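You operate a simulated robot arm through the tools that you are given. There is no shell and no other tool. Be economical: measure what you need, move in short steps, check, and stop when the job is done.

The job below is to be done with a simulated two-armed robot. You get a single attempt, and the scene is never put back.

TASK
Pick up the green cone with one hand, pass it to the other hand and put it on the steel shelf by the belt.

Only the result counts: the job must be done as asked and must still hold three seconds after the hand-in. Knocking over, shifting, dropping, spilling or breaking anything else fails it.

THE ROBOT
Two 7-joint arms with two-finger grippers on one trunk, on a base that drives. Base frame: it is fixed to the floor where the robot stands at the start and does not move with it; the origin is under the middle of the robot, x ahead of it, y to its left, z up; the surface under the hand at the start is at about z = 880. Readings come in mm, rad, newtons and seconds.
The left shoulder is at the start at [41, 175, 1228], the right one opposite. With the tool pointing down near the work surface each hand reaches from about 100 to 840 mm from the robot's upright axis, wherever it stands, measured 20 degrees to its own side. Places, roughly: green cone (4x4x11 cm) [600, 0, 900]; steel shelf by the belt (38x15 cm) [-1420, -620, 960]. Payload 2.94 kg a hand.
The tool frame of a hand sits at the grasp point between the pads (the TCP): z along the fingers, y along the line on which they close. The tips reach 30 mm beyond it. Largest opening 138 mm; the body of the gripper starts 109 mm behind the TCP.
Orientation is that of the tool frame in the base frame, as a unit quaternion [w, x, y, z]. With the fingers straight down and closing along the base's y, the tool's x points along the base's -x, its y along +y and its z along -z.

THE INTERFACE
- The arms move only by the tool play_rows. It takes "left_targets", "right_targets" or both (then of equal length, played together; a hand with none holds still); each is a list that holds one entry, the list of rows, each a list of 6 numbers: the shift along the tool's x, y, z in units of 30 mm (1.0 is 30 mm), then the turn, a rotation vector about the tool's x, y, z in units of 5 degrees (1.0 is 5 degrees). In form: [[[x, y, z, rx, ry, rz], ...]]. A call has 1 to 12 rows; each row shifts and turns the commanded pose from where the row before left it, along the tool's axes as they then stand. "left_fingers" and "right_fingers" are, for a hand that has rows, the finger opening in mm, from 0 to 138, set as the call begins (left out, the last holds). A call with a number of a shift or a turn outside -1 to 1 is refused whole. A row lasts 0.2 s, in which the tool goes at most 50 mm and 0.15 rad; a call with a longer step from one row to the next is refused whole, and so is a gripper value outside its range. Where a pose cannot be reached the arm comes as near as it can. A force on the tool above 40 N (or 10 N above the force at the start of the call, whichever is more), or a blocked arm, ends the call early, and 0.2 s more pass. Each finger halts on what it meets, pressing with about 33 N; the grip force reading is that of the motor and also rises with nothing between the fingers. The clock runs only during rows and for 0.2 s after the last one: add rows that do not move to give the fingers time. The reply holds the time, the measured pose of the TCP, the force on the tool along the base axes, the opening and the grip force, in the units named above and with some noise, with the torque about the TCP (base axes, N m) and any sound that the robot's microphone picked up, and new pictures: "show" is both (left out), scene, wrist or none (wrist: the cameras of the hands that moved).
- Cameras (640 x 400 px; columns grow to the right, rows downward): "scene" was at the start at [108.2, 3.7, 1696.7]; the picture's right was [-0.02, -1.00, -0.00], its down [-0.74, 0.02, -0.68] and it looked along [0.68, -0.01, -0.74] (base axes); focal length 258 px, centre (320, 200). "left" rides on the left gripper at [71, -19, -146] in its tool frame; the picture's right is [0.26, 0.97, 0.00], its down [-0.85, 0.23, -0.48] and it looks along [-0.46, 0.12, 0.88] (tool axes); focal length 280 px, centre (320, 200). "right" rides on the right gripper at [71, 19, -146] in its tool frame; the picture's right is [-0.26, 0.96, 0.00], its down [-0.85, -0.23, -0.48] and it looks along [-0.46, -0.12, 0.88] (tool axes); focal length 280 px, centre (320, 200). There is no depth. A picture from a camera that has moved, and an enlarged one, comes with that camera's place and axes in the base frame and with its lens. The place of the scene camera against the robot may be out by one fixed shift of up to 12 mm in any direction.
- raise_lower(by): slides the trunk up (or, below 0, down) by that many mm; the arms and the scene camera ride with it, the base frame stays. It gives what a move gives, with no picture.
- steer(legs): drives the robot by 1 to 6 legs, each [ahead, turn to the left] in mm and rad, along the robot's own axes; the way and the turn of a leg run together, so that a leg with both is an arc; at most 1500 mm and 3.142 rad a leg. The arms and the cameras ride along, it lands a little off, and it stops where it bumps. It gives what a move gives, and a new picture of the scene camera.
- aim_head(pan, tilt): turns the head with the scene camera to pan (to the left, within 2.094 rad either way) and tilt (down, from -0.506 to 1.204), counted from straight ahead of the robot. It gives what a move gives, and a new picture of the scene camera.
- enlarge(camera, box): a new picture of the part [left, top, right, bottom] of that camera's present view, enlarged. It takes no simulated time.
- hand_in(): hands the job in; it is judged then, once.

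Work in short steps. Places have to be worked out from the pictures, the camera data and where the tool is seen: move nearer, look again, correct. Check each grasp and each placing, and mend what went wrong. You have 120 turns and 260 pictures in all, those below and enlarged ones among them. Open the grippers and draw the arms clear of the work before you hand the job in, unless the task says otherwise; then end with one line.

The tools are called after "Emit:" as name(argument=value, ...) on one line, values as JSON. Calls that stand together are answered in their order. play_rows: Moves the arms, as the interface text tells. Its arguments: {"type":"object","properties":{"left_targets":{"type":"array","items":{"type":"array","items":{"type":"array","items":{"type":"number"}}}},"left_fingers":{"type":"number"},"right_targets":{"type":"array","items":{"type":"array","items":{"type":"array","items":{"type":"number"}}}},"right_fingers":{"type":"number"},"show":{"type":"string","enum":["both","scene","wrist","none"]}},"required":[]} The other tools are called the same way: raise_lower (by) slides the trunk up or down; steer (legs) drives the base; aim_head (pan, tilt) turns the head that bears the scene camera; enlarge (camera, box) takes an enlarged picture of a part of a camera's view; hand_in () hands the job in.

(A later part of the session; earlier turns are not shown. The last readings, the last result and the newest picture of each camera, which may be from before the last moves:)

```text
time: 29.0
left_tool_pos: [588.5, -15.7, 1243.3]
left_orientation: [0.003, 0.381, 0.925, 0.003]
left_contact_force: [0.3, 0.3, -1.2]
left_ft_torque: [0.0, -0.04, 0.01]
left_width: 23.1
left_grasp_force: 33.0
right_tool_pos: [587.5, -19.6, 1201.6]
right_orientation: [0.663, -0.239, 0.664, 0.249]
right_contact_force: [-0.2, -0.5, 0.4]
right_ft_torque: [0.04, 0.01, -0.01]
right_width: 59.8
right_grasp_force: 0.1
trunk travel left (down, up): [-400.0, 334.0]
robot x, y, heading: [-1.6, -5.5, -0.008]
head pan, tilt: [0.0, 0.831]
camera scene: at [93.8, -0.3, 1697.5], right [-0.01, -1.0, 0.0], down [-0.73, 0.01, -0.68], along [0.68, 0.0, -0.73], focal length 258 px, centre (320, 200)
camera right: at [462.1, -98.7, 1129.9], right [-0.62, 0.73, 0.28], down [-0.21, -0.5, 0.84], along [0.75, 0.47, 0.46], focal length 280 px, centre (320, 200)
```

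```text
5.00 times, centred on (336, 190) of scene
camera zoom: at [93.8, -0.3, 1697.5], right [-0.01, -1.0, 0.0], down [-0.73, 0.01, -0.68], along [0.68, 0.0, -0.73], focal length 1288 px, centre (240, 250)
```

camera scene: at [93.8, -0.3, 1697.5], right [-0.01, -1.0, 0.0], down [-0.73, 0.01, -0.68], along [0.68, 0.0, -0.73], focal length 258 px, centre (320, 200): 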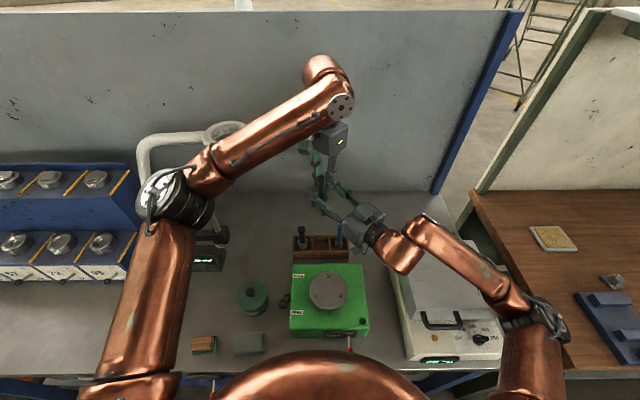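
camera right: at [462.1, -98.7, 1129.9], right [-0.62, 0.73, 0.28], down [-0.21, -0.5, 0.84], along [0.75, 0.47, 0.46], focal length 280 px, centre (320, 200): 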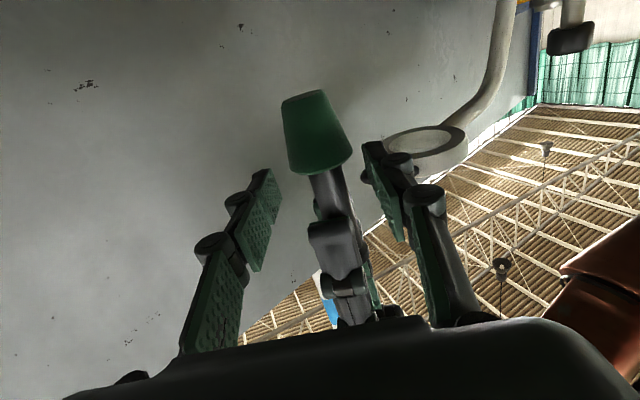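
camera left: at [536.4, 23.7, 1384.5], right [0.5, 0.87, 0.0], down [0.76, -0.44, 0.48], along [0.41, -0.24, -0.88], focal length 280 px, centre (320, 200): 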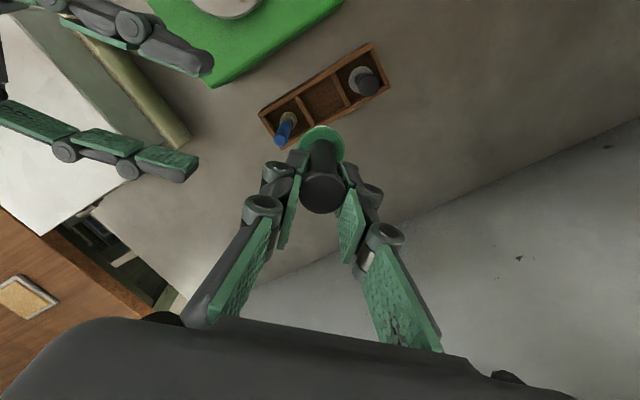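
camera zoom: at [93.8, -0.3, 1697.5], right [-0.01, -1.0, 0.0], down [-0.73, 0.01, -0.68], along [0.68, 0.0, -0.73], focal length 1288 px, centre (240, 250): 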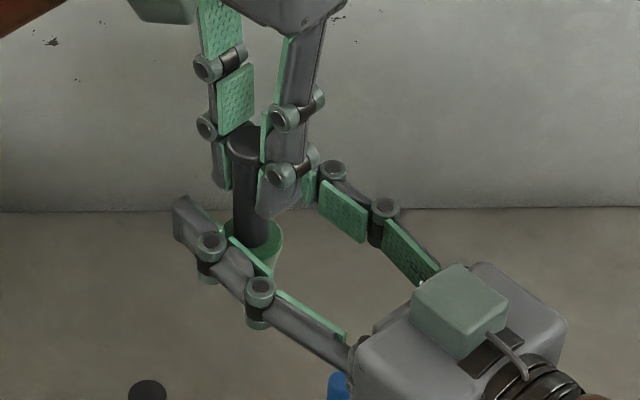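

The base appears to have tipped slightly: the camera moved back 14 mm and both hands rose about 5 mm, so something on the right arm is probably pressing on furniture. I look at the elbow area before going on.

Emit:
enlarge(camera="scene", box=[360, 200, 640, 375])

Emit:
aim_head(pan=-0.9, tilt=0.9)

```text
2.29 times, centred on (500, 288) of scene
camera zoom: at [93.8, -0.3, 1697.5], right [-0.01, -1.0, 0.0], down [-0.73, 0.01, -0.68], along [0.68, 0.0, -0.73], focal length 589 px, centre (-91, 0)
```

zoom: 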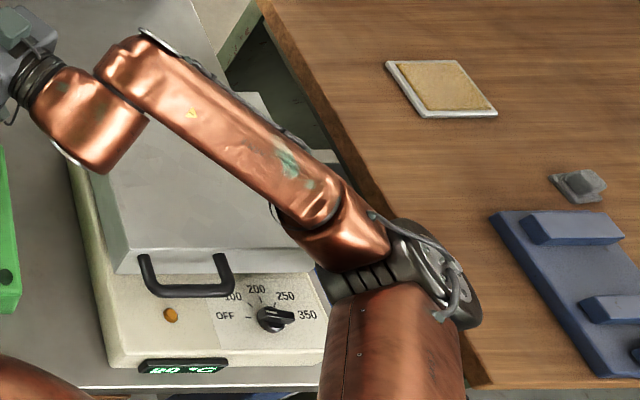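

```text
time: 30.2
left_tool_pos: [587.1, -15.9, 1243.7]
left_orientation: [0.003, 0.382, 0.924, 0.002]
left_contact_force: [0.6, -0.4, -0.6]
left_ft_torque: [0.01, 0.0, -0.02]
left_width: 23.2
left_grasp_force: 33.2
right_tool_pos: [587.2, -18.3, 1200.9]
right_orientation: [0.663, -0.238, 0.664, 0.251]
right_contact_force: [0.5, 0.3, 0.8]
right_ft_torque: [-0.01, -0.02, 0.03]
right_width: 60.0
right_grasp_force: 0.1
trunk travel left (down, up): [-400.0, 334.0]
robot x, y, heading: [-3.6, -1.2, -0.009]
head pan, tilt: [-0.901, 0.901]
camera scene: at [61.2, -58.4, 1691.5], right [-0.79, -0.62, -0.01], down [-0.48, 0.62, -0.62], along [0.39, -0.49, -0.78], focal length 258 px, centre (320, 200)
```

scene: 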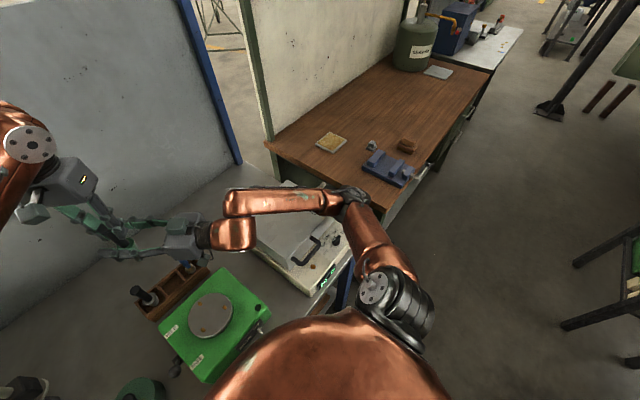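

The right elbow seems to touch the corner of the wooden bench. I enlarge it.

Emit:
enlarge(camera="scene", box=[288, 150, 448, 250])

```text
4.00 times, centred on (368, 200) of scene
camera zoom: at [61.2, -58.4, 1691.5], right [-0.79, -0.62, -0.01], down [-0.48, 0.62, -0.62], along [0.39, -0.49, -0.78], focal length 1030 px, centre (128, 200)
```

zoom: 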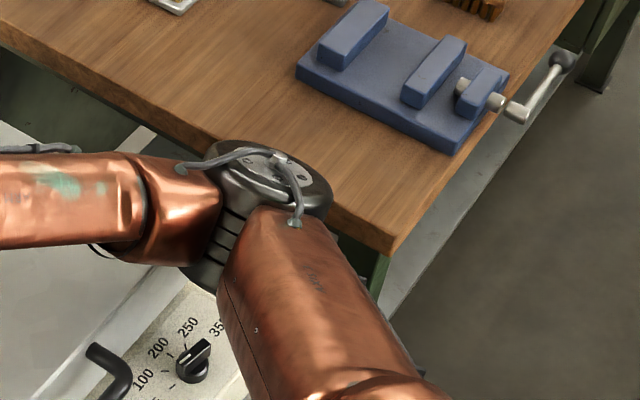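

The robot's front is being lifted, so the elbow is pressing down on the bench. Raising the trunk lifts both arms together and relieves it, keeping the grasp geometry.

Emit:
raise_lower(by=150)

Emit:
aim_head(pan=-0.6, tilt=0.9)

```text
time: 31.9
left_tool_pos: [598.9, -14.4, 1387.5]
left_orientation: [0.0, 0.382, 0.924, 0.0]
left_contact_force: [-0.3, -0.5, -1.1]
left_ft_torque: [-0.02, -0.01, 0.01]
left_width: 23.1
left_grasp_force: 33.2
right_tool_pos: [598.0, -16.9, 1345.5]
right_orientation: [0.66, -0.238, 0.666, 0.254]
right_contact_force: [-0.1, 0.0, 0.4]
right_ft_torque: [0.01, 0.03, 0.01]
right_width: 59.8
right_grasp_force: 0.1
trunk travel left (down, up): [-550.0, 184.0]
robot x, y, heading: [4.7, -1.7, 0.003]
head pan, tilt: [-0.901, 0.901]
```

```text
time: 32.7
left_tool_pos: [597.9, -13.9, 1387.3]
left_orientation: [0.0, 0.382, 0.924, 0.0]
left_contact_force: [-0.3, -0.2, -0.8]
left_ft_torque: [-0.01, 0.01, 0.02]
left_width: 22.9
left_grasp_force: 33.0
right_tool_pos: [598.8, -16.6, 1346.3]
right_orientation: [0.66, -0.238, 0.666, 0.253]
right_contact_force: [-1.6, -0.8, 0.3]
right_ft_torque: [-0.02, -0.03, -0.01]
right_width: 60.0
right_grasp_force: 0.0
trunk travel left (down, up): [-550.0, 184.0]
robot x, y, heading: [-1.1, 3.0, 0.002]
head pan, tilt: [-0.6, 0.901]
camera scene: at [54.5, -37.9, 1840.8], right [-0.57, -0.82, 0.0], down [-0.65, 0.44, -0.62], along [0.51, -0.35, -0.78], focal length 258 px, centre (320, 200)
```

scene: 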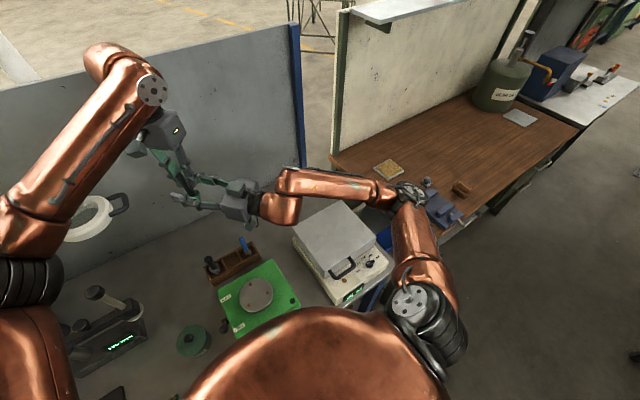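

The robot is level again and the geometry held. I fine-adjust by 2–3 mm (down, left, forward) and close the right fingers on the shaft.

Emit:
play_rows(right_targets=[[[0.08, 0.07, 0.06, 0, 0, 0], [0, 0, 0, 0, 0, 0]]], show="wrist")

Emit:
enlarge(camera="right", box=[200, 100, 440, 250])

```text
time: 33.3
left_tool_pos: [598.8, -13.6, 1388.3]
left_orientation: [-0.001, 0.381, 0.924, 0.0]
left_contact_force: [1.0, 0.0, 0.2]
left_ft_torque: [-0.03, -0.02, 0.0]
left_width: 22.9
left_grasp_force: 32.9
right_tool_pos: [597.4, -12.3, 1343.4]
right_orientation: [0.66, -0.237, 0.666, 0.253]
right_contact_force: [0.2, 0.5, -0.6]
right_ft_torque: [0.02, 0.02, 0.01]
right_width: 60.0
right_grasp_force: 0.0
trunk travel left (down, up): [-550.0, 184.0]
robot x, y, heading: [-2.3, -1.2, -0.006]
head pan, tilt: [-0.6, 0.901]
camera right: at [473.1, -91.6, 1273.3], right [-0.62, 0.73, 0.28], down [-0.2, -0.5, 0.84], along [0.76, 0.47, 0.46], focal length 280 px, centre (320, 200)
```

right: 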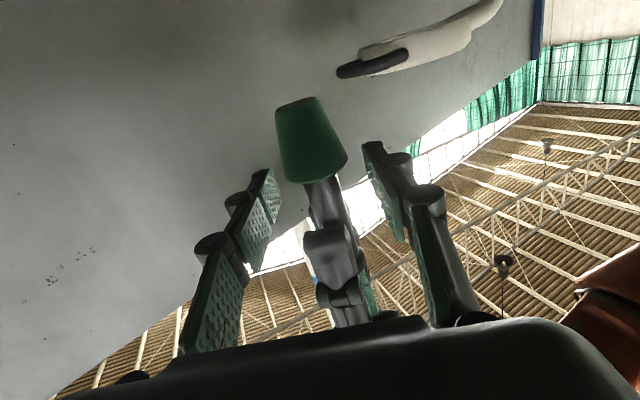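

```text
2.67 times, centred on (320, 175) of right
camera zoom: at [473.1, -91.6, 1273.3], right [-0.62, 0.73, 0.28], down [-0.2, -0.5, 0.84], along [0.76, 0.47, 0.46], focal length 748 px, centre (320, 267)
```

zoom: 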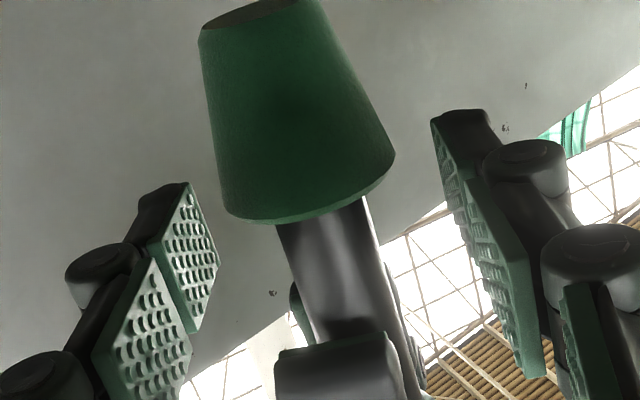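

Everything is centred between rim (≈1330) and left fingertips (≈1356). I close the right fingers.

Emit:
play_rows(right_targets=[[[0, 0, 0, 0, 0, 0], [0, 0, 0, 0, 0, 0], [0, 0, 0, 0, 0, 0], [0, 0, 0, 0, 0, 0], [0, 0, 0, 0, 0, 0], [0, 0, 0, 0, 0, 0], [0, 0, 0, 0, 0, 0]]], right_fingers=0, show="both")

Emit:
enlarge(camera="right", box=[200, 100, 440, 250])

Emit:
enlarge(camera="scene", box=[120, 120, 280, 220])

```text
time: 34.9
left_tool_pos: [599.3, -15.1, 1387.7]
left_orientation: [0.0, 0.383, 0.924, -0.001]
left_contact_force: [10.1, -16.7, -0.1]
left_ft_torque: [-0.09, -0.01, 0.09]
left_width: 22.8
left_grasp_force: 32.8
right_tool_pos: [597.6, -10.4, 1344.0]
right_orientation: [0.66, -0.239, 0.665, 0.255]
right_contact_force: [-11.3, 16.2, -1.3]
right_ft_torque: [-0.63, -0.46, -0.08]
right_width: 17.7
right_grasp_force: 33.1
trunk travel left (down, up): [-550.0, 184.0]
robot x, y, heading: [1.2, 0.7, -0.005]
head pan, tilt: [-0.6, 0.901]
camera scene: at [54.6, -37.9, 1840.8], right [-0.56, -0.83, 0.0], down [-0.65, 0.44, -0.62], along [0.51, -0.35, -0.78], focal length 258 px, centre (320, 200)
camera right: at [472.4, -90.8, 1273.4], right [-0.63, 0.73, 0.28], down [-0.2, -0.5, 0.84], along [0.75, 0.47, 0.46], focal length 280 px, centre (320, 200)
```

scene: 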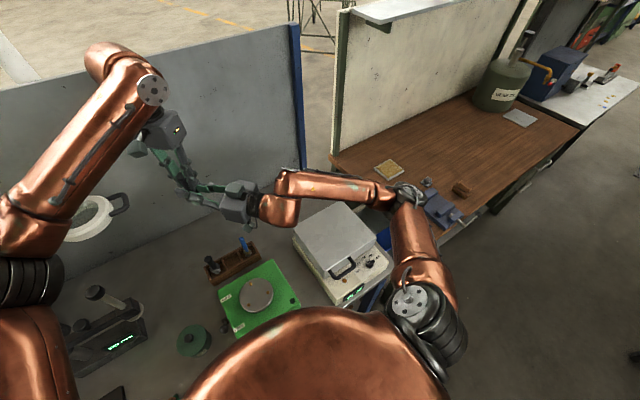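
right: 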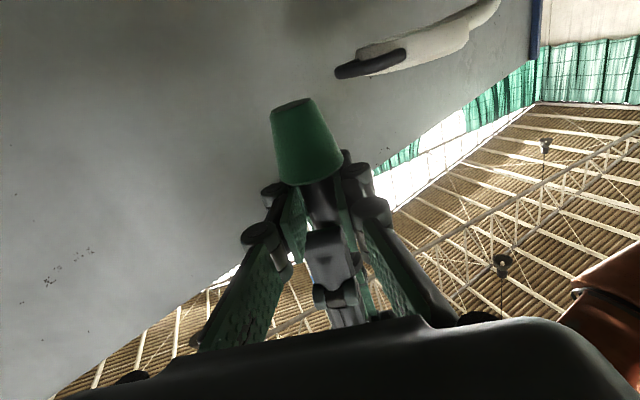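

```text
2.67 times, centred on (320, 175) of right
camera zoom: at [472.4, -90.8, 1273.4], right [-0.63, 0.73, 0.28], down [-0.2, -0.5, 0.84], along [0.75, 0.47, 0.46], focal length 748 px, centre (320, 267)
```

zoom: 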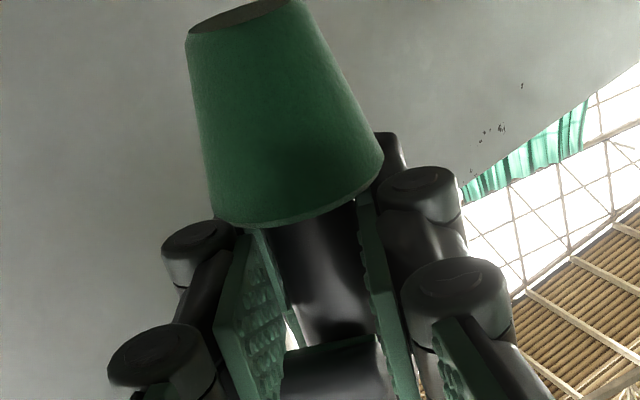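

```text
4.00 times, centred on (200, 170) of scene
camera zoom: at [54.6, -37.9, 1840.8], right [-0.56, -0.83, 0.0], down [-0.65, 0.44, -0.62], along [0.51, -0.35, -0.78], focal length 1030 px, centre (800, 320)
```

zoom: 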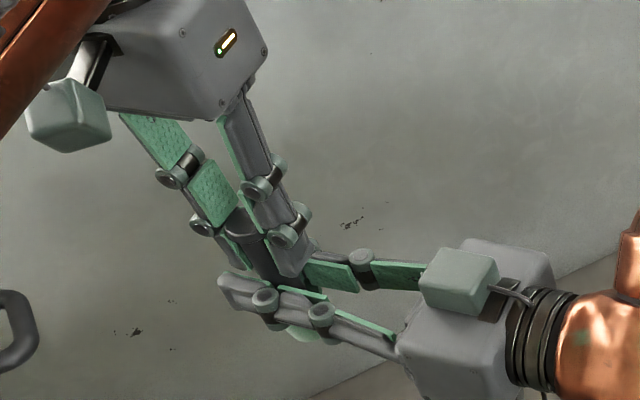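

The right hand holds the shaft (17.7 mm, 33 N). I open the left fingers a little, to 48 mm, and keep everything still.

Emit:
play_rows(left_targets=[[[0, 0, 0, 0, 0, 0], [0, 0, 0, 0, 0, 0], [0, 0, 0, 0, 0, 0], [0, 0, 0, 0, 0, 0]]], left_fingers=48, show="wrist")

Emit:
enlarge(camera="scene", box=[120, 120, 280, 220])

```text
time: 35.9
left_tool_pos: [598.2, -15.1, 1387.3]
left_orientation: [0.0, 0.382, 0.924, 0.0]
left_contact_force: [0.2, -0.4, -0.4]
left_ft_torque: [-0.01, 0.03, -0.01]
left_width: 48.1
left_grasp_force: 0.1
right_tool_pos: [599.8, -11.8, 1342.9]
right_orientation: [0.66, -0.238, 0.666, 0.253]
right_contact_force: [0.5, 0.3, -0.4]
right_ft_torque: [0.0, 0.01, -0.02]
right_width: 17.3
right_grasp_force: 33.4
trunk travel left (down, up): [-550.0, 184.0]
robot x, y, heading: [-0.4, -0.3, 0.001]
head pan, tilt: [-0.6, 0.901]
camera left: at [536.5, 22.9, 1534.4], right [0.5, 0.87, 0.0], down [0.76, -0.44, 0.48], along [0.41, -0.24, -0.88], focal length 280 px, centre (320, 200)
```

left: 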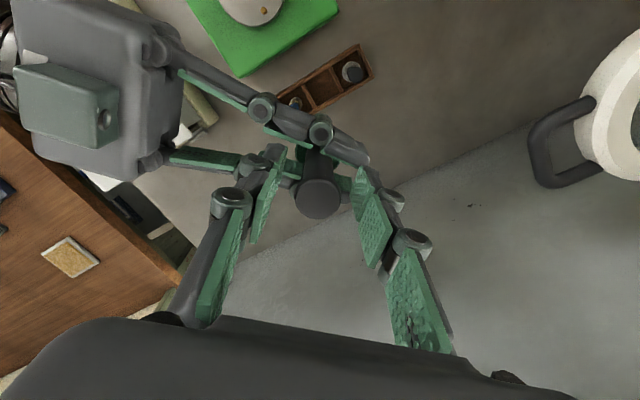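

```text
4.00 times, centred on (200, 170) of scene
camera zoom: at [54.5, -37.9, 1840.8], right [-0.56, -0.83, 0.0], down [-0.65, 0.44, -0.62], along [0.51, -0.35, -0.78], focal length 1030 px, centre (800, 320)
```

zoom: 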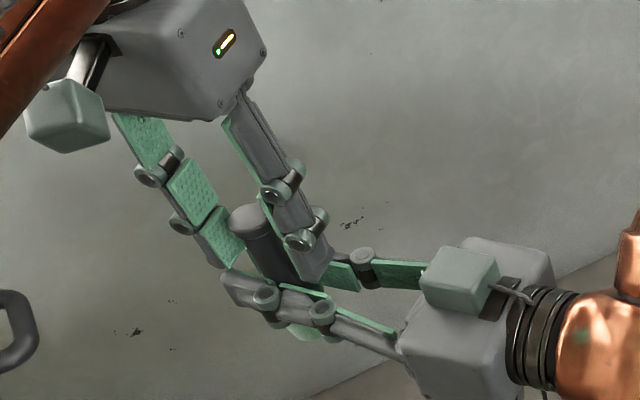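

The cone is held by the right hand alone and the left fingers are clear of it. I raise the left hand 15 mm, then slide it sideways off to the left and back.

Emit:
play_rows(left_targets=[[[0, 0, -0.25, 0, 0, 0], [0, 0, -0.25, 0, 0, 0], [0.5, 0, 0, 0, 0, 0], [0.8, 0, 0, 0, 0, 0], [0.8, 0, 0, 0, 0, 0], [0.8, 0, 0, 0, 0, 0], [0.8, 0, 0, 0, 0, 0], [0.8, 0, 0, 0, 0, 0], [0, 0, 0, 0, 0, 0]]], left_fingers=48, show="scene")

Emit:
enlarge(camera="scene", box=[80, 100, 300, 238])

```text
time: 37.9
left_tool_pos: [502.0, 80.0, 1404.0]
left_orientation: [0.0, 0.382, 0.924, 0.0]
left_contact_force: [-0.3, -0.2, -0.1]
left_ft_torque: [-0.01, 0.02, 0.01]
left_width: 48.2
left_grasp_force: 0.0
right_tool_pos: [598.3, -12.6, 1342.7]
right_orientation: [0.661, -0.238, 0.666, 0.252]
right_contact_force: [0.4, -1.1, -0.5]
right_ft_torque: [0.02, -0.01, 0.06]
right_width: 17.2
right_grasp_force: 33.1
trunk travel left (down, up): [-550.0, 184.0]
robot x, y, heading: [1.7, -2.2, 0.005]
head pan, tilt: [-0.6, 0.901]
camera scene: at [55.1, -38.7, 1840.8], right [-0.56, -0.83, 0.0], down [-0.65, 0.44, -0.62], along [0.51, -0.35, -0.78], focal length 258 px, centre (320, 200)
```

scene: 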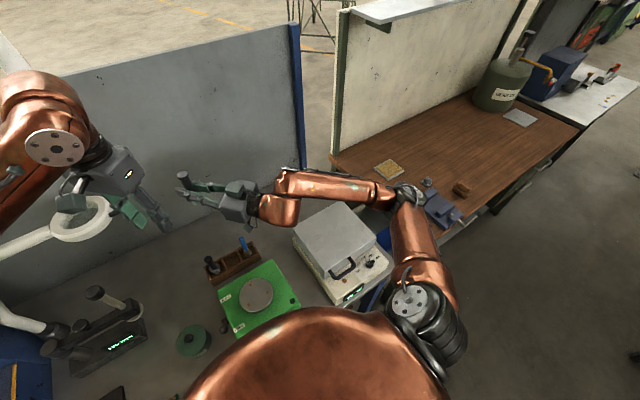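

```text
2.90 times, centred on (190, 169) of scene
camera zoom: at [55.1, -38.7, 1840.8], right [-0.56, -0.83, 0.0], down [-0.65, 0.44, -0.62], along [0.51, -0.35, -0.78], focal length 747 px, centre (697, 290)
```

zoom: 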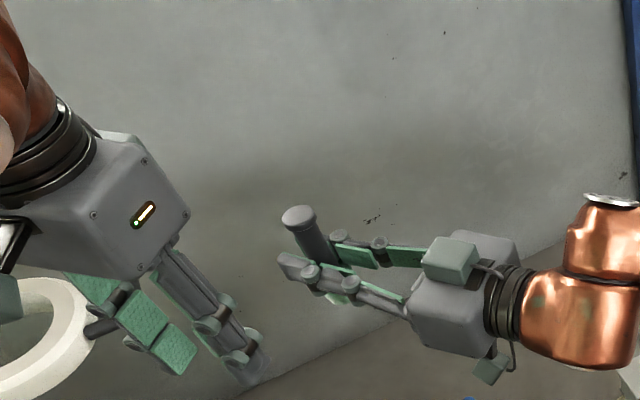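

The pass is done: the right hand alone holds the cone upright and the left is clear. I back the robot 400 mm away from the bench.

Emit:
steer(legs=[[-400, 0]])

Emit:
aim_head(pan=-1.6, tilt=0.6)

```text
time: 40.4
left_tool_pos: [107.7, 80.9, 1403.2]
left_orientation: [0.0, 0.384, 0.923, 0.0]
left_contact_force: [-0.1, 0.2, -0.1]
left_ft_torque: [-0.01, -0.04, 0.01]
left_width: 48.2
left_grasp_force: 0.1
right_tool_pos: [204.2, -13.9, 1343.4]
right_orientation: [0.661, -0.236, 0.666, 0.25]
right_contact_force: [-0.3, -0.7, -0.9]
right_ft_torque: [-0.01, 0.02, -0.03]
right_width: 17.0
right_grasp_force: 32.5
trunk travel left (down, up): [-550.0, 184.0]
robot x, y, heading: [-395.2, 3.9, -0.01]
head pan, tilt: [-0.6, 0.901]
camera scene: at [-340.2, -34.8, 1840.8], right [-0.57, -0.82, 0.0], down [-0.64, 0.45, -0.62], along [0.51, -0.36, -0.78], focal length 258 px, centre (320, 200)
```

scene: 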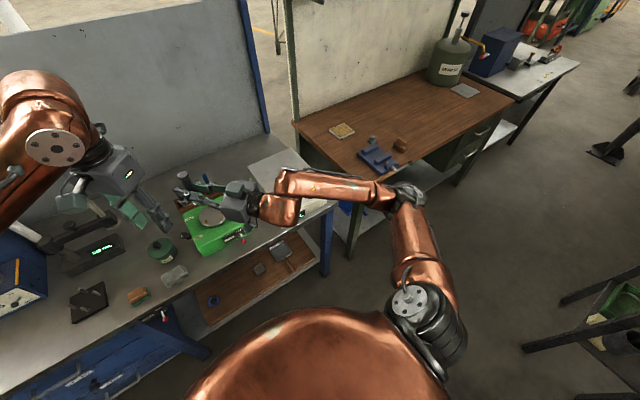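

```text
time: 41.7
left_tool_pos: [107.3, 79.2, 1403.5]
left_orientation: [0.001, 0.385, 0.923, 0.001]
left_contact_force: [0.4, -0.1, 0.8]
left_ft_torque: [0.02, 0.06, -0.03]
left_width: 48.2
left_grasp_force: 0.1
right_tool_pos: [204.8, -14.9, 1342.3]
right_orientation: [0.661, -0.236, 0.667, 0.25]
right_contact_force: [0.5, 1.0, 1.5]
right_ft_torque: [0.0, -0.01, -0.01]
right_width: 17.2
right_grasp_force: 33.4
trunk travel left (down, up): [-550.0, 184.0]
robot x, y, heading: [-392.9, 2.6, -0.008]
head pan, tilt: [-1.6, 0.6]
camera scene: at [-404.7, -80.5, 1865.6], right [-1.0, 0.04, 0.0], down [0.02, 0.56, -0.82], along [-0.03, -0.82, -0.57], focal length 258 px, centre (320, 200)
```

scene: 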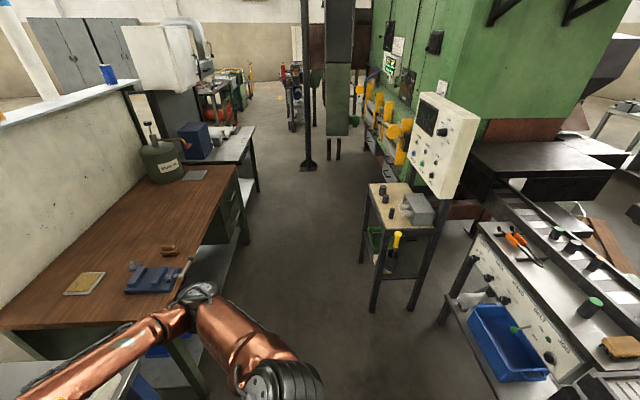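

From here I get consistent positions: the shelf front edge lies along x≈-1240, the canister is at about (-1430, -590) and the tongs end near y≈-850, so the target is about (-1420, -715). I check how far the left elbow sticks out before driving near the control box.

Emit:
aim_head(pan=1.0, tilt=0.8)

```text
time: 44.0
left_tool_pos: [107.7, 79.2, 1403.3]
left_orientation: [0.0, 0.384, 0.923, 0.0]
left_contact_force: [0.6, -0.5, 0.4]
left_ft_torque: [0.02, 0.05, -0.02]
left_width: 48.0
left_grasp_force: 0.1
right_tool_pos: [205.0, -13.4, 1343.3]
right_orientation: [0.661, -0.235, 0.667, 0.251]
right_contact_force: [0.5, 0.0, 0.7]
right_ft_torque: [0.0, 0.03, 0.0]
right_width: 17.1
right_grasp_force: 33.1
trunk travel left (down, up): [-550.0, 184.0]
robot x, y, heading: [-394.0, 3.1, -0.009]
head pan, tilt: [1.0, 0.799]
camera scene: at [-357.5, 75.4, 1848.8], right [0.84, -0.55, 0.0], down [-0.39, -0.6, -0.7], along [0.38, 0.58, -0.72], focal length 258 px, centre (320, 200)
```

scene: 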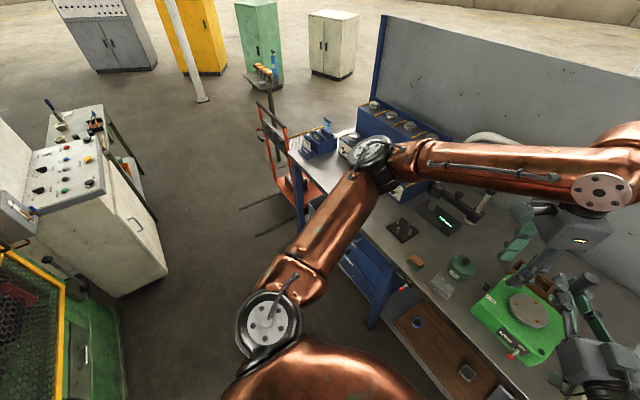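

The control box's nearest corner is at about (-1092, -1134, 1110–1500), which the left elbow would hit. I tuck the left arm: hand back beside the body and down.

Emit:
play_rows(left_targets=[[[0.7, 0, 1, 0, 0, 0], [0.9, 0, 1, 0, 0, 0], [1, 0.04, 1, 0, 0, 0], [1, 0.04, 1, 0, 0, 0], [1, 0.04, 1, 0, 0, 0], [1, 0.04, 1, 0, 0, 0], [1, 0.04, 1, 0, 0, 0], [1, 0.04, 1, 0, 0, 0], [1, 0.04, 1, 0, 0, 0], [1, 0.04, 1, 0, 0, 0]]], show="scene")

```text
time: 46.2
left_tool_pos: [-12.0, 208.4, 1214.7]
left_orientation: [0.0, 0.385, 0.923, 0.0]
left_contact_force: [-0.5, 0.5, 0.2]
left_ft_torque: [-0.01, 0.02, 0.0]
left_width: 48.1
left_grasp_force: 0.1
left hand out of reach, approached as far as the arm can: row 7, 8, 9, 10
right_tool_pos: [204.0, -15.2, 1342.7]
right_orientation: [0.661, -0.236, 0.667, 0.251]
right_contact_force: [-1.2, -0.1, -0.1]
right_ft_torque: [0.03, -0.01, 0.01]
right_width: 17.2
right_grasp_force: 32.6
trunk travel left (down, up): [-550.0, 184.0]
robot x, y, heading: [-391.3, 1.0, -0.008]
head pan, tilt: [1.0, 0.799]
camera scene: at [-357.4, 74.9, 1848.8], right [0.84, -0.55, 0.0], down [-0.39, -0.6, -0.7], along [0.38, 0.58, -0.72], focal length 258 px, centre (320, 200)
```

scene: 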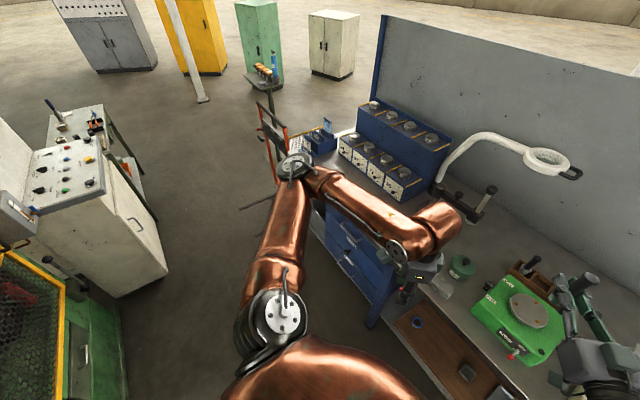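

Near the bench I'd rather not lower further, so I first turn the robot right by 90° to face the open corridor.

Emit:
steer(legs=[[-60, 0], [0, -1.57]])

```text
time: 51.0
left_tool_pos: [-247.6, -378.7, 1214.7]
left_orientation: [0.0, 0.924, 0.382, 0.0]
left_contact_force: [-0.6, -0.1, 0.2]
left_ft_torque: [-0.01, 0.0, 0.01]
left_width: 47.8
left_grasp_force: 0.1
right_tool_pos: [-467.4, -594.6, 1343.3]
right_orientation: [0.645, 0.304, 0.638, -0.289]
right_contact_force: [-0.6, -1.4, -0.8]
right_ft_torque: [-0.01, -0.03, -0.02]
right_width: 16.7
right_grasp_force: 33.6
trunk travel left (down, up): [-550.0, 184.0]
robot x, y, heading: [-453.8, 1.2, -1.579]
head pan, tilt: [1.0, 0.799]
camera scene: at [-382.1, -23.3, 1848.8], right [-0.54, -0.84, 0.0], down [-0.6, 0.39, -0.7], along [0.58, -0.38, -0.72], focal length 258 px, centre (320, 200)
```

scene: 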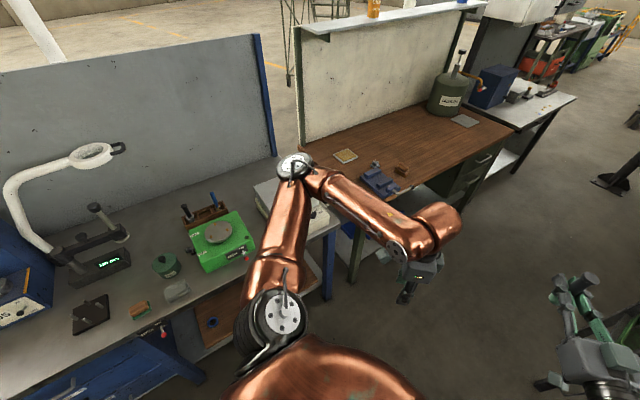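

The turn went clean. Now I lower the left hand 360 mm to bring its elbow down and in.

Emit:
play_rows(left_targets=[[[0, 0, 1, 0, 0, 0], [0, 0, 1, 0, 0, 0], [0, 0, 1, 0, 0, 0], [0, 0, 1, 0, 0, 0], [0, 0, 1, 0, 0, 0], [0, 0, 1, 0, 0, 0], [0, 0, 1, 0, 0, 0], [0, 0, 1, 0, 0, 0], [0, 0, 1, 0, 0, 0], [0, 0, 1, 0, 0, 0], [0, 0, 1, 0, 0, 0], [0, 0, 1, 0, 0, 0]]], show="scene")

```text
time: 53.6
left_tool_pos: [-249.0, -383.9, 856.4]
left_orientation: [-0.001, 0.924, 0.382, -0.001]
left_contact_force: [-0.5, 0.2, 0.4]
left_ft_torque: [-0.01, 0.01, -0.04]
left_width: 47.9
left_grasp_force: 0.2
left hand out of reach, approached as far as the arm can: row 2
right_tool_pos: [-467.8, -595.6, 1343.1]
right_orientation: [0.645, 0.304, 0.639, -0.289]
right_contact_force: [0.2, 0.2, -0.5]
right_ft_torque: [-0.01, 0.0, -0.02]
right_width: 17.0
right_grasp_force: 33.0
trunk travel left (down, up): [-550.0, 184.0]
robot x, y, heading: [-453.5, 3.8, -1.576]
head pan, tilt: [1.0, 0.799]
camera scene: at [-381.7, -23.6, 1848.8], right [-0.54, -0.84, 0.0], down [-0.6, 0.39, -0.7], along [0.58, -0.38, -0.72], focal length 258 px, centre (320, 200)
```

scene: 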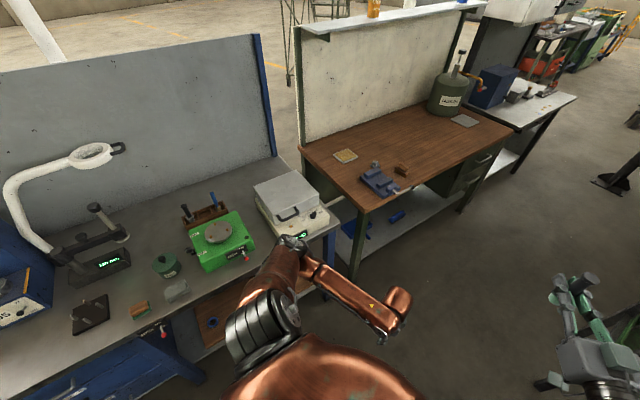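

The elbow moved in. I bring the left hand further back and down alongside the body.

Emit:
play_rows(left_targets=[[[0.69, -0.25, 1, 0, 0, 0], [0.69, -0.25, 1, 0, 0, 0], [0.69, -0.25, 1, 0, 0, 0], [0.69, -0.25, 1, 0, 0, 0], [0.69, -0.25, 1, 0, 0, 0], [0.69, -0.25, 1, 0, 0, 0], [0.69, -0.25, 1, 0, 0, 0], [0.69, -0.25, 1, 0, 0, 0], [0.69, -0.25, 1, 0, 0, 0], [0.69, -0.25, 1, 0, 0, 0]]], show="scene")

```text
time: 55.8
left_tool_pos: [-154.9, -186.5, 554.1]
left_orientation: [0.0, 0.924, 0.382, -0.001]
left_contact_force: [0.5, 0.2, 0.3]
left_ft_torque: [0.0, 0.0, -0.03]
left_width: 48.1
left_grasp_force: 0.0
right_tool_pos: [-468.6, -595.3, 1343.2]
right_orientation: [0.645, 0.304, 0.638, -0.289]
right_contact_force: [0.4, -0.3, 0.2]
right_ft_torque: [0.0, 0.01, -0.01]
right_width: 16.9
right_grasp_force: 32.6
trunk travel left (down, up): [-550.0, 184.0]
robot x, y, heading: [-451.0, 4.7, -1.579]
head pan, tilt: [1.0, 0.799]
camera scene: at [-381.9, -22.9, 1848.8], right [-0.54, -0.84, 0.0], down [-0.6, 0.39, -0.7], along [0.58, -0.38, -0.72], focal length 258 px, centre (320, 200)
```

scene: 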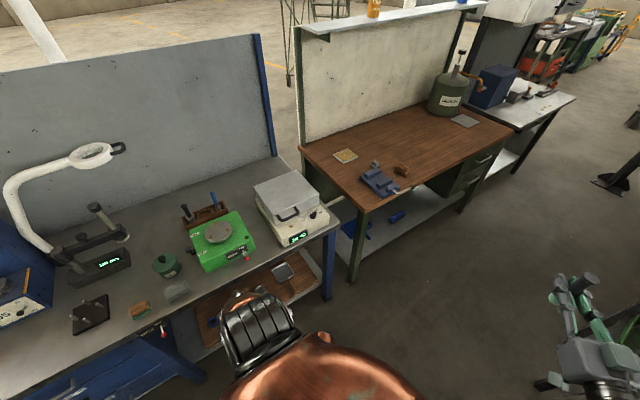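

The left arm hangs by the side. Now I turn the right hand (holding the cone) toward straight ahead, about 40° right.

Emit:
play_rows(right_targets=[[[0, 0, 0, 1, 0, 0], [0, 0, 0, 1, 0, 0], [0, 0, 0, 1, 0, 0], [0, 0, 0, 1, 0, 0], [0, 0, 0, 1, 0, 0], [0, 0, 0, 1, 0, 0], [0, 0, 0, 1, 0, 0], [0, 0, 0, 1, 0, 0]]], show="none")

Emit:
aim_head(pan=-0.4, tilt=0.85)

```text
time: 57.6
left_tool_pos: [-154.5, -186.5, 554.1]
left_orientation: [0.0, 0.924, 0.382, 0.0]
left_contact_force: [0.2, -0.2, -0.4]
left_ft_torque: [-0.01, -0.01, -0.03]
left_width: 48.2
left_grasp_force: 0.1
right_tool_pos: [-462.2, -593.1, 1346.4]
right_orientation: [0.607, 0.375, 0.598, -0.366]
right_contact_force: [0.7, -0.7, -0.9]
right_ft_torque: [-0.02, 0.03, 0.02]
right_width: 17.0
right_grasp_force: 32.9
right hand out of reach, approached as far as the arm can: row 3, 4, 5, 6, 7, 8
trunk travel left (down, up): [-550.0, 184.0]
robot x, y, heading: [-452.0, 3.4, -1.574]
head pan, tilt: [1.0, 0.799]
```

```text
time: 59.1
left_tool_pos: [-155.5, -187.7, 556.0]
left_orientation: [0.0, 0.924, 0.382, 0.0]
left_contact_force: [-0.5, -0.1, -0.4]
left_ft_torque: [-0.01, -0.01, -0.04]
left_width: 48.1
left_grasp_force: 0.1
right_tool_pos: [-463.3, -593.5, 1346.1]
right_orientation: [0.607, 0.374, 0.599, -0.365]
right_contact_force: [-0.3, -0.3, -0.8]
right_ft_torque: [-0.02, 0.01, -0.04]
right_width: 16.8
right_grasp_force: 33.1
trunk travel left (down, up): [-550.0, 184.0]
robot x, y, heading: [-454.4, 2.3, -1.58]
head pan, tilt: [-0.4, 0.85]
camera scene: at [-480.0, -51.4, 1844.7], right [-0.92, 0.39, 0.0], down [0.3, 0.69, -0.66], along [-0.26, -0.61, -0.75], focal length 258 px, centre (320, 200)
```

scene: 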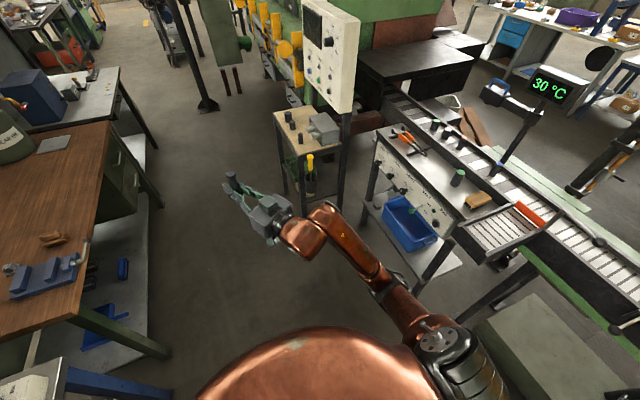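

The hand turned to about 27° left of straight ahead, then hit a joint limit. I extend it 120 mm further forward, which unfolds the elbow and keeps it away from the panel, then try a bit more yaw.

Emit:
play_rows(right_targets=[[[0, -0.36, 0.71, 0, 0, 0], [0, -0.36, 0.71, 0, 0, 0], [0, -0.36, 0.71, 0, 0, 0], [0, -0.36, 0.71, 0, 0, 0], [0, -0.36, 0.71, 0, 0, 0], [0, 0, 0, 1, 0, 0], [0, 0, 0, 1, 0, 0], [0, 0, 0, 1, 0, 0]]], show="scene")

```text
time: 60.9
left_tool_pos: [-154.1, -186.6, 554.5]
left_orientation: [0.001, 0.924, 0.382, -0.001]
left_contact_force: [0.3, -0.2, 1.1]
left_ft_torque: [0.01, 0.0, 0.0]
left_width: 48.1
left_grasp_force: 0.1
right_tool_pos: [-462.8, -712.4, 1347.9]
right_orientation: [0.599, 0.386, 0.591, -0.377]
right_contact_force: [0.2, 1.2, -1.2]
right_ft_torque: [0.02, 0.03, -0.01]
right_width: 16.8
right_grasp_force: 33.2
right hand out of reach, approached as far as the arm can: row 7, 8
trunk travel left (down, up): [-550.0, 184.0]
robot x, y, heading: [-455.0, 3.0, -1.584]
head pan, tilt: [-0.4, 0.85]
camera scene: at [-478.7, -51.1, 1844.8], right [-0.92, 0.39, 0.0], down [0.3, 0.69, -0.66], along [-0.26, -0.61, -0.75], focal length 258 px, centre (320, 200)
```

scene: 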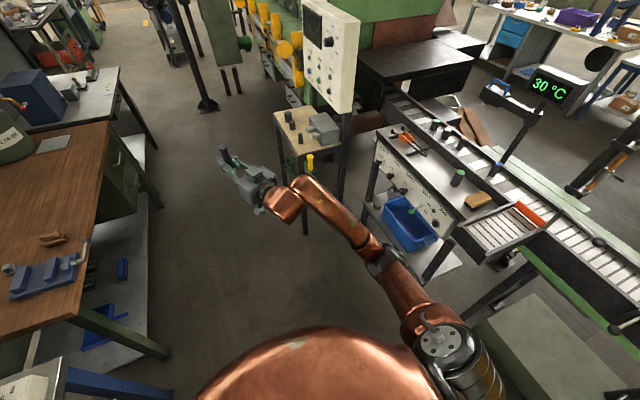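

The hand is level and points about 25° left of ahead, 715 mm in front. To avoid sweeping into the control box, I first drive to about (-330, -723) before turning toward the shelf.

Emit:
steer(legs=[[0, 0.18], [735, 0]])

```text
time: 65.6
left_tool_pos: [-3.6, -851.4, 554.4]
left_orientation: [-0.001, 0.889, 0.457, 0.0]
left_contact_force: [-0.8, 0.1, -0.4]
left_ft_torque: [0.03, 0.0, -0.04]
left_width: 48.0
left_grasp_force: 0.0
right_tool_pos: [-222.6, -1422.3, 1347.2]
right_orientation: [0.628, 0.337, 0.621, -0.327]
right_contact_force: [-0.6, 0.9, -1.3]
right_ft_torque: [0.0, 0.0, 0.01]
right_width: 16.7
right_grasp_force: 32.8
trunk travel left (down, up): [-550.0, 184.0]
robot x, y, heading: [-329.4, -713.6, -1.411]
head pan, tilt: [-0.4, 0.85]
camera scene: at [-346.8, -773.0, 1844.7], right [-0.97, 0.24, 0.0], down [0.18, 0.73, -0.66], along [-0.16, -0.64, -0.75], focal length 258 px, centre (320, 200)
```

scene: 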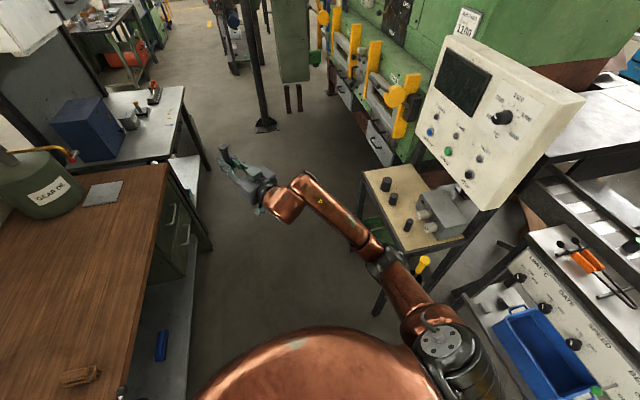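

The box corner is 915 mm from here and the sweep radius is about 790, so the turn is safe. I turn to face the shelf.

Emit:
steer(legs=[[0, -1.73]])

Emit:
aim_head(pan=0.0, tilt=0.7)

```text
time: 70.3
left_tool_pos: [-535.3, -1002.3, 555.1]
left_orientation: [0.0, 0.914, -0.406, 0.001]
left_contact_force: [-0.1, 0.4, -1.2]
left_ft_torque: [0.0, 0.02, 0.0]
left_width: 48.0
left_grasp_force: 0.1
right_tool_pos: [-1046.2, -668.9, 1348.7]
right_orientation: [0.14, 0.694, 0.128, -0.694]
right_contact_force: [0.0, 0.9, 0.0]
right_ft_torque: [-0.03, 0.03, -0.02]
right_width: 17.0
right_grasp_force: 32.7
trunk travel left (down, up): [-550.0, 184.0]
robot x, y, heading: [-332.8, -715.6, 3.088]
head pan, tilt: [-0.4, 0.85]
camera scene: at [-385.1, -674.5, 1844.7], right [0.44, 0.9, 0.0], down [0.68, -0.33, -0.66], along [-0.59, 0.29, -0.75], focal length 258 px, centre (320, 200)
```

scene: 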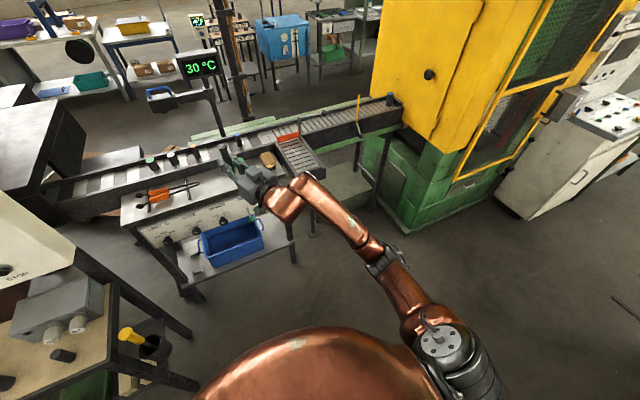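

```text
time: 71.1
left_tool_pos: [-536.3, -1002.5, 554.2]
left_orientation: [0.0, 0.914, -0.406, 0.0]
left_contact_force: [0.5, -0.1, -0.2]
left_ft_torque: [-0.02, -0.01, 0.0]
left_width: 48.0
left_grasp_force: 0.0
right_tool_pos: [-1044.7, -668.9, 1347.8]
right_orientation: [0.14, 0.695, 0.128, -0.694]
right_contact_force: [0.2, 0.2, -0.6]
right_ft_torque: [-0.02, 0.0, -0.01]
right_width: 16.9
right_grasp_force: 33.7
trunk travel left (down, up): [-550.0, 184.0]
robot x, y, heading: [-330.2, -712.4, 3.083]
head pan, tilt: [0.0, 0.7]
camera scene: at [-399.7, -704.3, 1857.0], right [0.05, 1.0, 0.0], down [0.64, -0.04, -0.76], along [-0.76, 0.04, -0.64], focal length 258 px, centre (320, 200)
```

scene: 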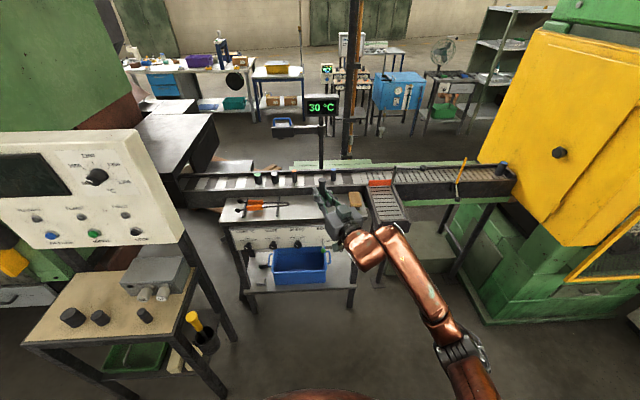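

I enlarge the shelf to pick the exact spot.

Emit:
enlarge(camera="scene", box=[210, 160, 402, 280])

```text
3.33 times, centred on (306, 220) of scene
camera zoom: at [-399.7, -704.3, 1857.0], right [0.05, 1.0, 0.0], down [0.64, -0.04, -0.76], along [-0.76, 0.04, -0.64], focal length 859 px, centre (367, 133)
```

zoom: 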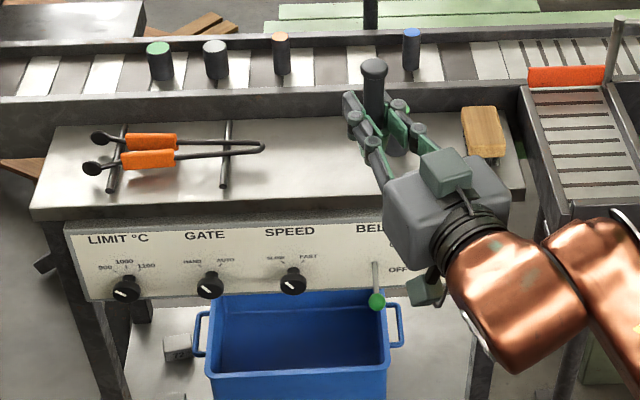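

The plate runs from x≈-1304 to -1504. The tongs' tip is at y≈-815 and the canister at y≈-590. My target is (-1415, -708), so I turn left 0.055 rad and drive ahead with the cone still high.

Emit:
steer(legs=[[0, 0.055], [370, 0]])

Emit:
aim_head(pan=-0.1, tilt=1.0)

```text
time: 73.9
left_tool_pos: [-885.4, -1016.7, 555.2]
left_orientation: [-0.001, 0.925, -0.38, 0.001]
left_contact_force: [-0.1, 0.2, -0.8]
left_ft_torque: [-0.01, -0.04, 0.01]
left_width: 48.0
left_grasp_force: 0.1
right_tool_pos: [-1415.2, -713.0, 1346.5]
right_orientation: [0.16, 0.691, 0.148, -0.689]
right_contact_force: [-0.2, 0.2, -1.7]
right_ft_torque: [0.0, 0.02, 0.02]
right_width: 16.7
right_grasp_force: 33.2
trunk travel left (down, up): [-550.0, 184.0]
robot x, y, heading: [-700.8, -716.0, -3.141]
head pan, tilt: [0.0, 0.7]
camera scene: at [-769.4, -710.2, 1856.9], right [-0.01, 1.0, 0.0], down [0.64, 0.0, -0.76], along [-0.76, 0.0, -0.65], focal length 258 px, centre (320, 200)
```

scene: 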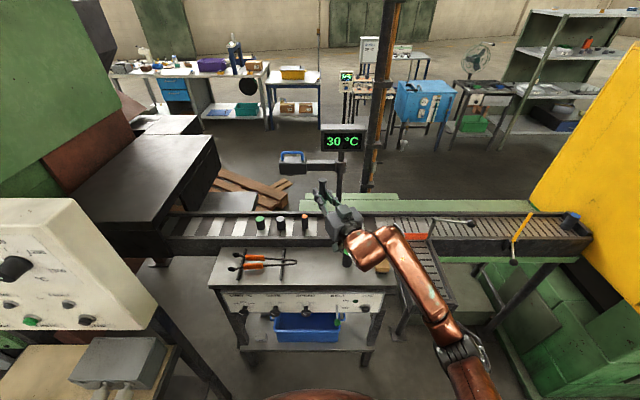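

```text
time: 74.7
left_tool_pos: [-885.7, -1016.3, 555.0]
left_orientation: [0.0, 0.926, -0.378, 0.0]
left_contact_force: [0.2, -0.4, 0.5]
left_ft_torque: [0.01, 0.01, 0.02]
left_width: 48.0
left_grasp_force: 0.2
right_tool_pos: [-1413.5, -712.4, 1347.4]
right_orientation: [0.16, 0.691, 0.148, -0.69]
right_contact_force: [-0.5, -0.6, -0.5]
right_ft_torque: [-0.01, 0.0, 0.01]
right_width: 17.1
right_grasp_force: 32.8
trunk travel left (down, up): [-550.0, 184.0]
robot x, y, heading: [-702.3, -713.8, -3.14]
head pan, tilt: [-0.099, 1.0]
camera scene: at [-752.2, -703.1, 1833.7], right [0.09, 1.0, 0.0], down [0.84, -0.08, -0.54], along [-0.54, 0.05, -0.84], focal length 258 px, centre (320, 200)
```

scene: 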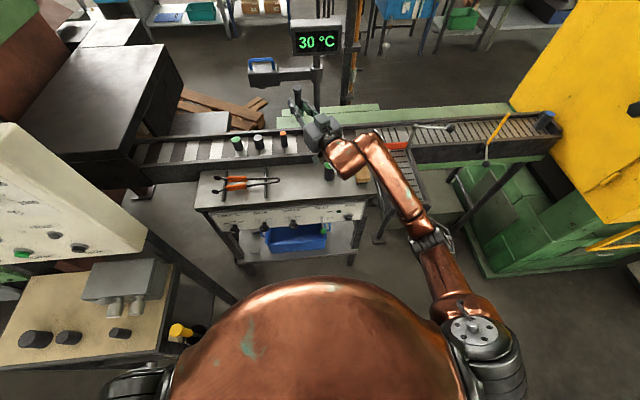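

The cone is over the free spot. At the final height the wrist camera, 71 mm below the hand, would come too close to the plate's front edge, so I pull the hand 42 mm back to x≈-1372 and then lower the trunk 280 mm.

Emit:
play_rows(right_targets=[[[0, 0.3, -0.64, 0, 0, 0], [0, 0.3, -0.64, 0, 0, 0], [0, 0, 0, 0, 0, 0]]], show="none")

Emit:
raise_lower(by=-230)

Emit:
aim_head(pan=-0.1, tilt=0.8)

```text
time: 75.5
left_tool_pos: [-884.6, -1016.3, 555.5]
left_orientation: [0.0, 0.926, -0.378, -0.001]
left_contact_force: [0.3, -0.6, 0.7]
left_ft_torque: [0.01, 0.01, 0.0]
left_width: 48.1
left_grasp_force: 0.1
right_tool_pos: [-1369.8, -711.5, 1347.4]
right_orientation: [0.16, 0.691, 0.147, -0.69]
right_contact_force: [-0.2, 0.0, -0.8]
right_ft_torque: [0.02, 0.01, 0.01]
right_width: 17.4
right_grasp_force: 33.0
trunk travel left (down, up): [-550.0, 184.0]
robot x, y, heading: [-700.4, -714.9, -3.133]
head pan, tilt: [-0.099, 1.0]
```

```text
time: 77.9
left_tool_pos: [-885.6, -1015.3, 325.5]
left_orientation: [0.0, 0.925, -0.38, 0.0]
left_contact_force: [0.8, 0.8, 0.4]
left_ft_torque: [0.02, -0.02, 0.02]
left_width: 47.9
left_grasp_force: 0.0
right_tool_pos: [-1385.3, -710.9, 1091.6]
right_orientation: [0.165, 0.704, 0.146, -0.675]
right_contact_force: [-0.8, 0.6, -1.2]
right_ft_torque: [-0.04, 0.01, -0.02]
right_width: 16.9
right_grasp_force: 33.3
trunk travel left (down, up): [-320.0, 414.0]
robot x, y, heading: [-698.0, -718.6, -3.138]
head pan, tilt: [-0.099, 1.0]
```

```text
time: 78.7
left_tool_pos: [-885.7, -1014.5, 325.1]
left_orientation: [0.0, 0.925, -0.379, 0.0]
left_contact_force: [-0.1, 0.2, -1.0]
left_ft_torque: [0.02, 0.01, 0.03]
left_width: 47.9
left_grasp_force: 0.1
right_tool_pos: [-1384.8, -712.1, 1091.5]
right_orientation: [0.164, 0.705, 0.146, -0.675]
right_contact_force: [-1.0, 0.0, -0.8]
right_ft_torque: [0.01, 0.01, 0.01]
right_width: 16.8
right_grasp_force: 33.1
trunk travel left (down, up): [-320.0, 414.0]
robot x, y, heading: [-699.3, -716.9, -3.132]
head pan, tilt: [-0.099, 0.799]
camera scene: at [-838.9, -702.5, 1618.2], right [0.09, 1.0, 0.0], down [0.71, -0.07, -0.7], along [-0.69, 0.07, -0.72], focal length 258 px, centre (320, 200)
```

scene: 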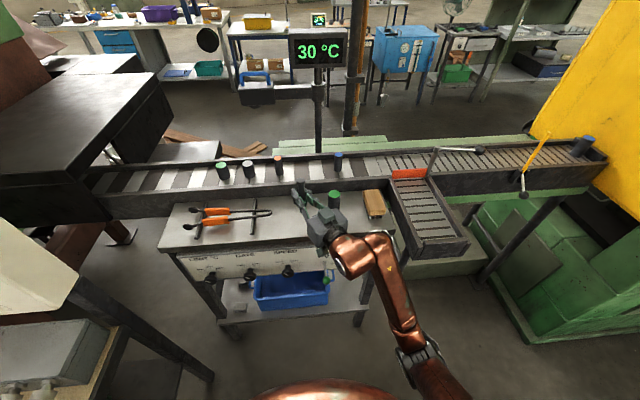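

The left hand dropped exactly 230 mm, but the right hand dropped 256 mm and tilted about 2°. Something is deflecting the right arm, so I look at the right elbow.

Emit:
aim_head(pan=-0.9, tilt=1.1)

```text
time: 79.8
left_tool_pos: [-885.5, -1015.5, 325.1]
left_orientation: [0.0, 0.925, -0.379, 0.0]
left_contact_force: [-0.3, 0.1, 0.1]
left_ft_torque: [0.04, -0.02, 0.03]
left_width: 48.1
left_grasp_force: 0.0
right_tool_pos: [-1384.8, -711.2, 1091.4]
right_orientation: [0.164, 0.705, 0.145, -0.674]
right_contact_force: [0.3, 0.8, -1.4]
right_ft_torque: [0.03, -0.02, -0.01]
right_width: 17.2
right_grasp_force: 33.3
trunk travel left (down, up): [-320.0, 414.0]
robot x, y, heading: [-697.9, -715.8, -3.14]
head pan, tilt: [-0.901, 1.1]
camera scene: at [-798.3, -660.8, 1596.5], right [0.78, 0.63, 0.0], down [0.56, -0.69, -0.45], along [-0.28, 0.35, -0.89], focal length 258 px, centre (320, 200)
```

scene: 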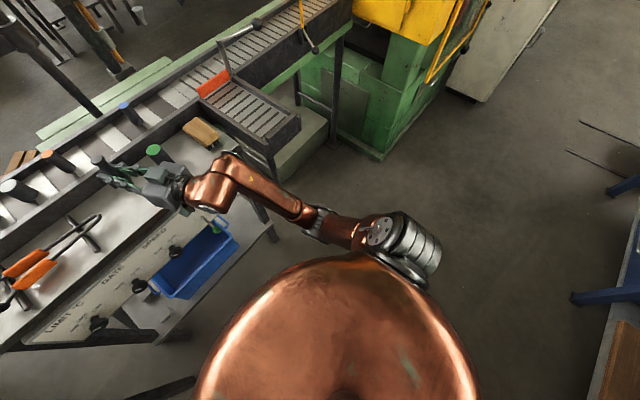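

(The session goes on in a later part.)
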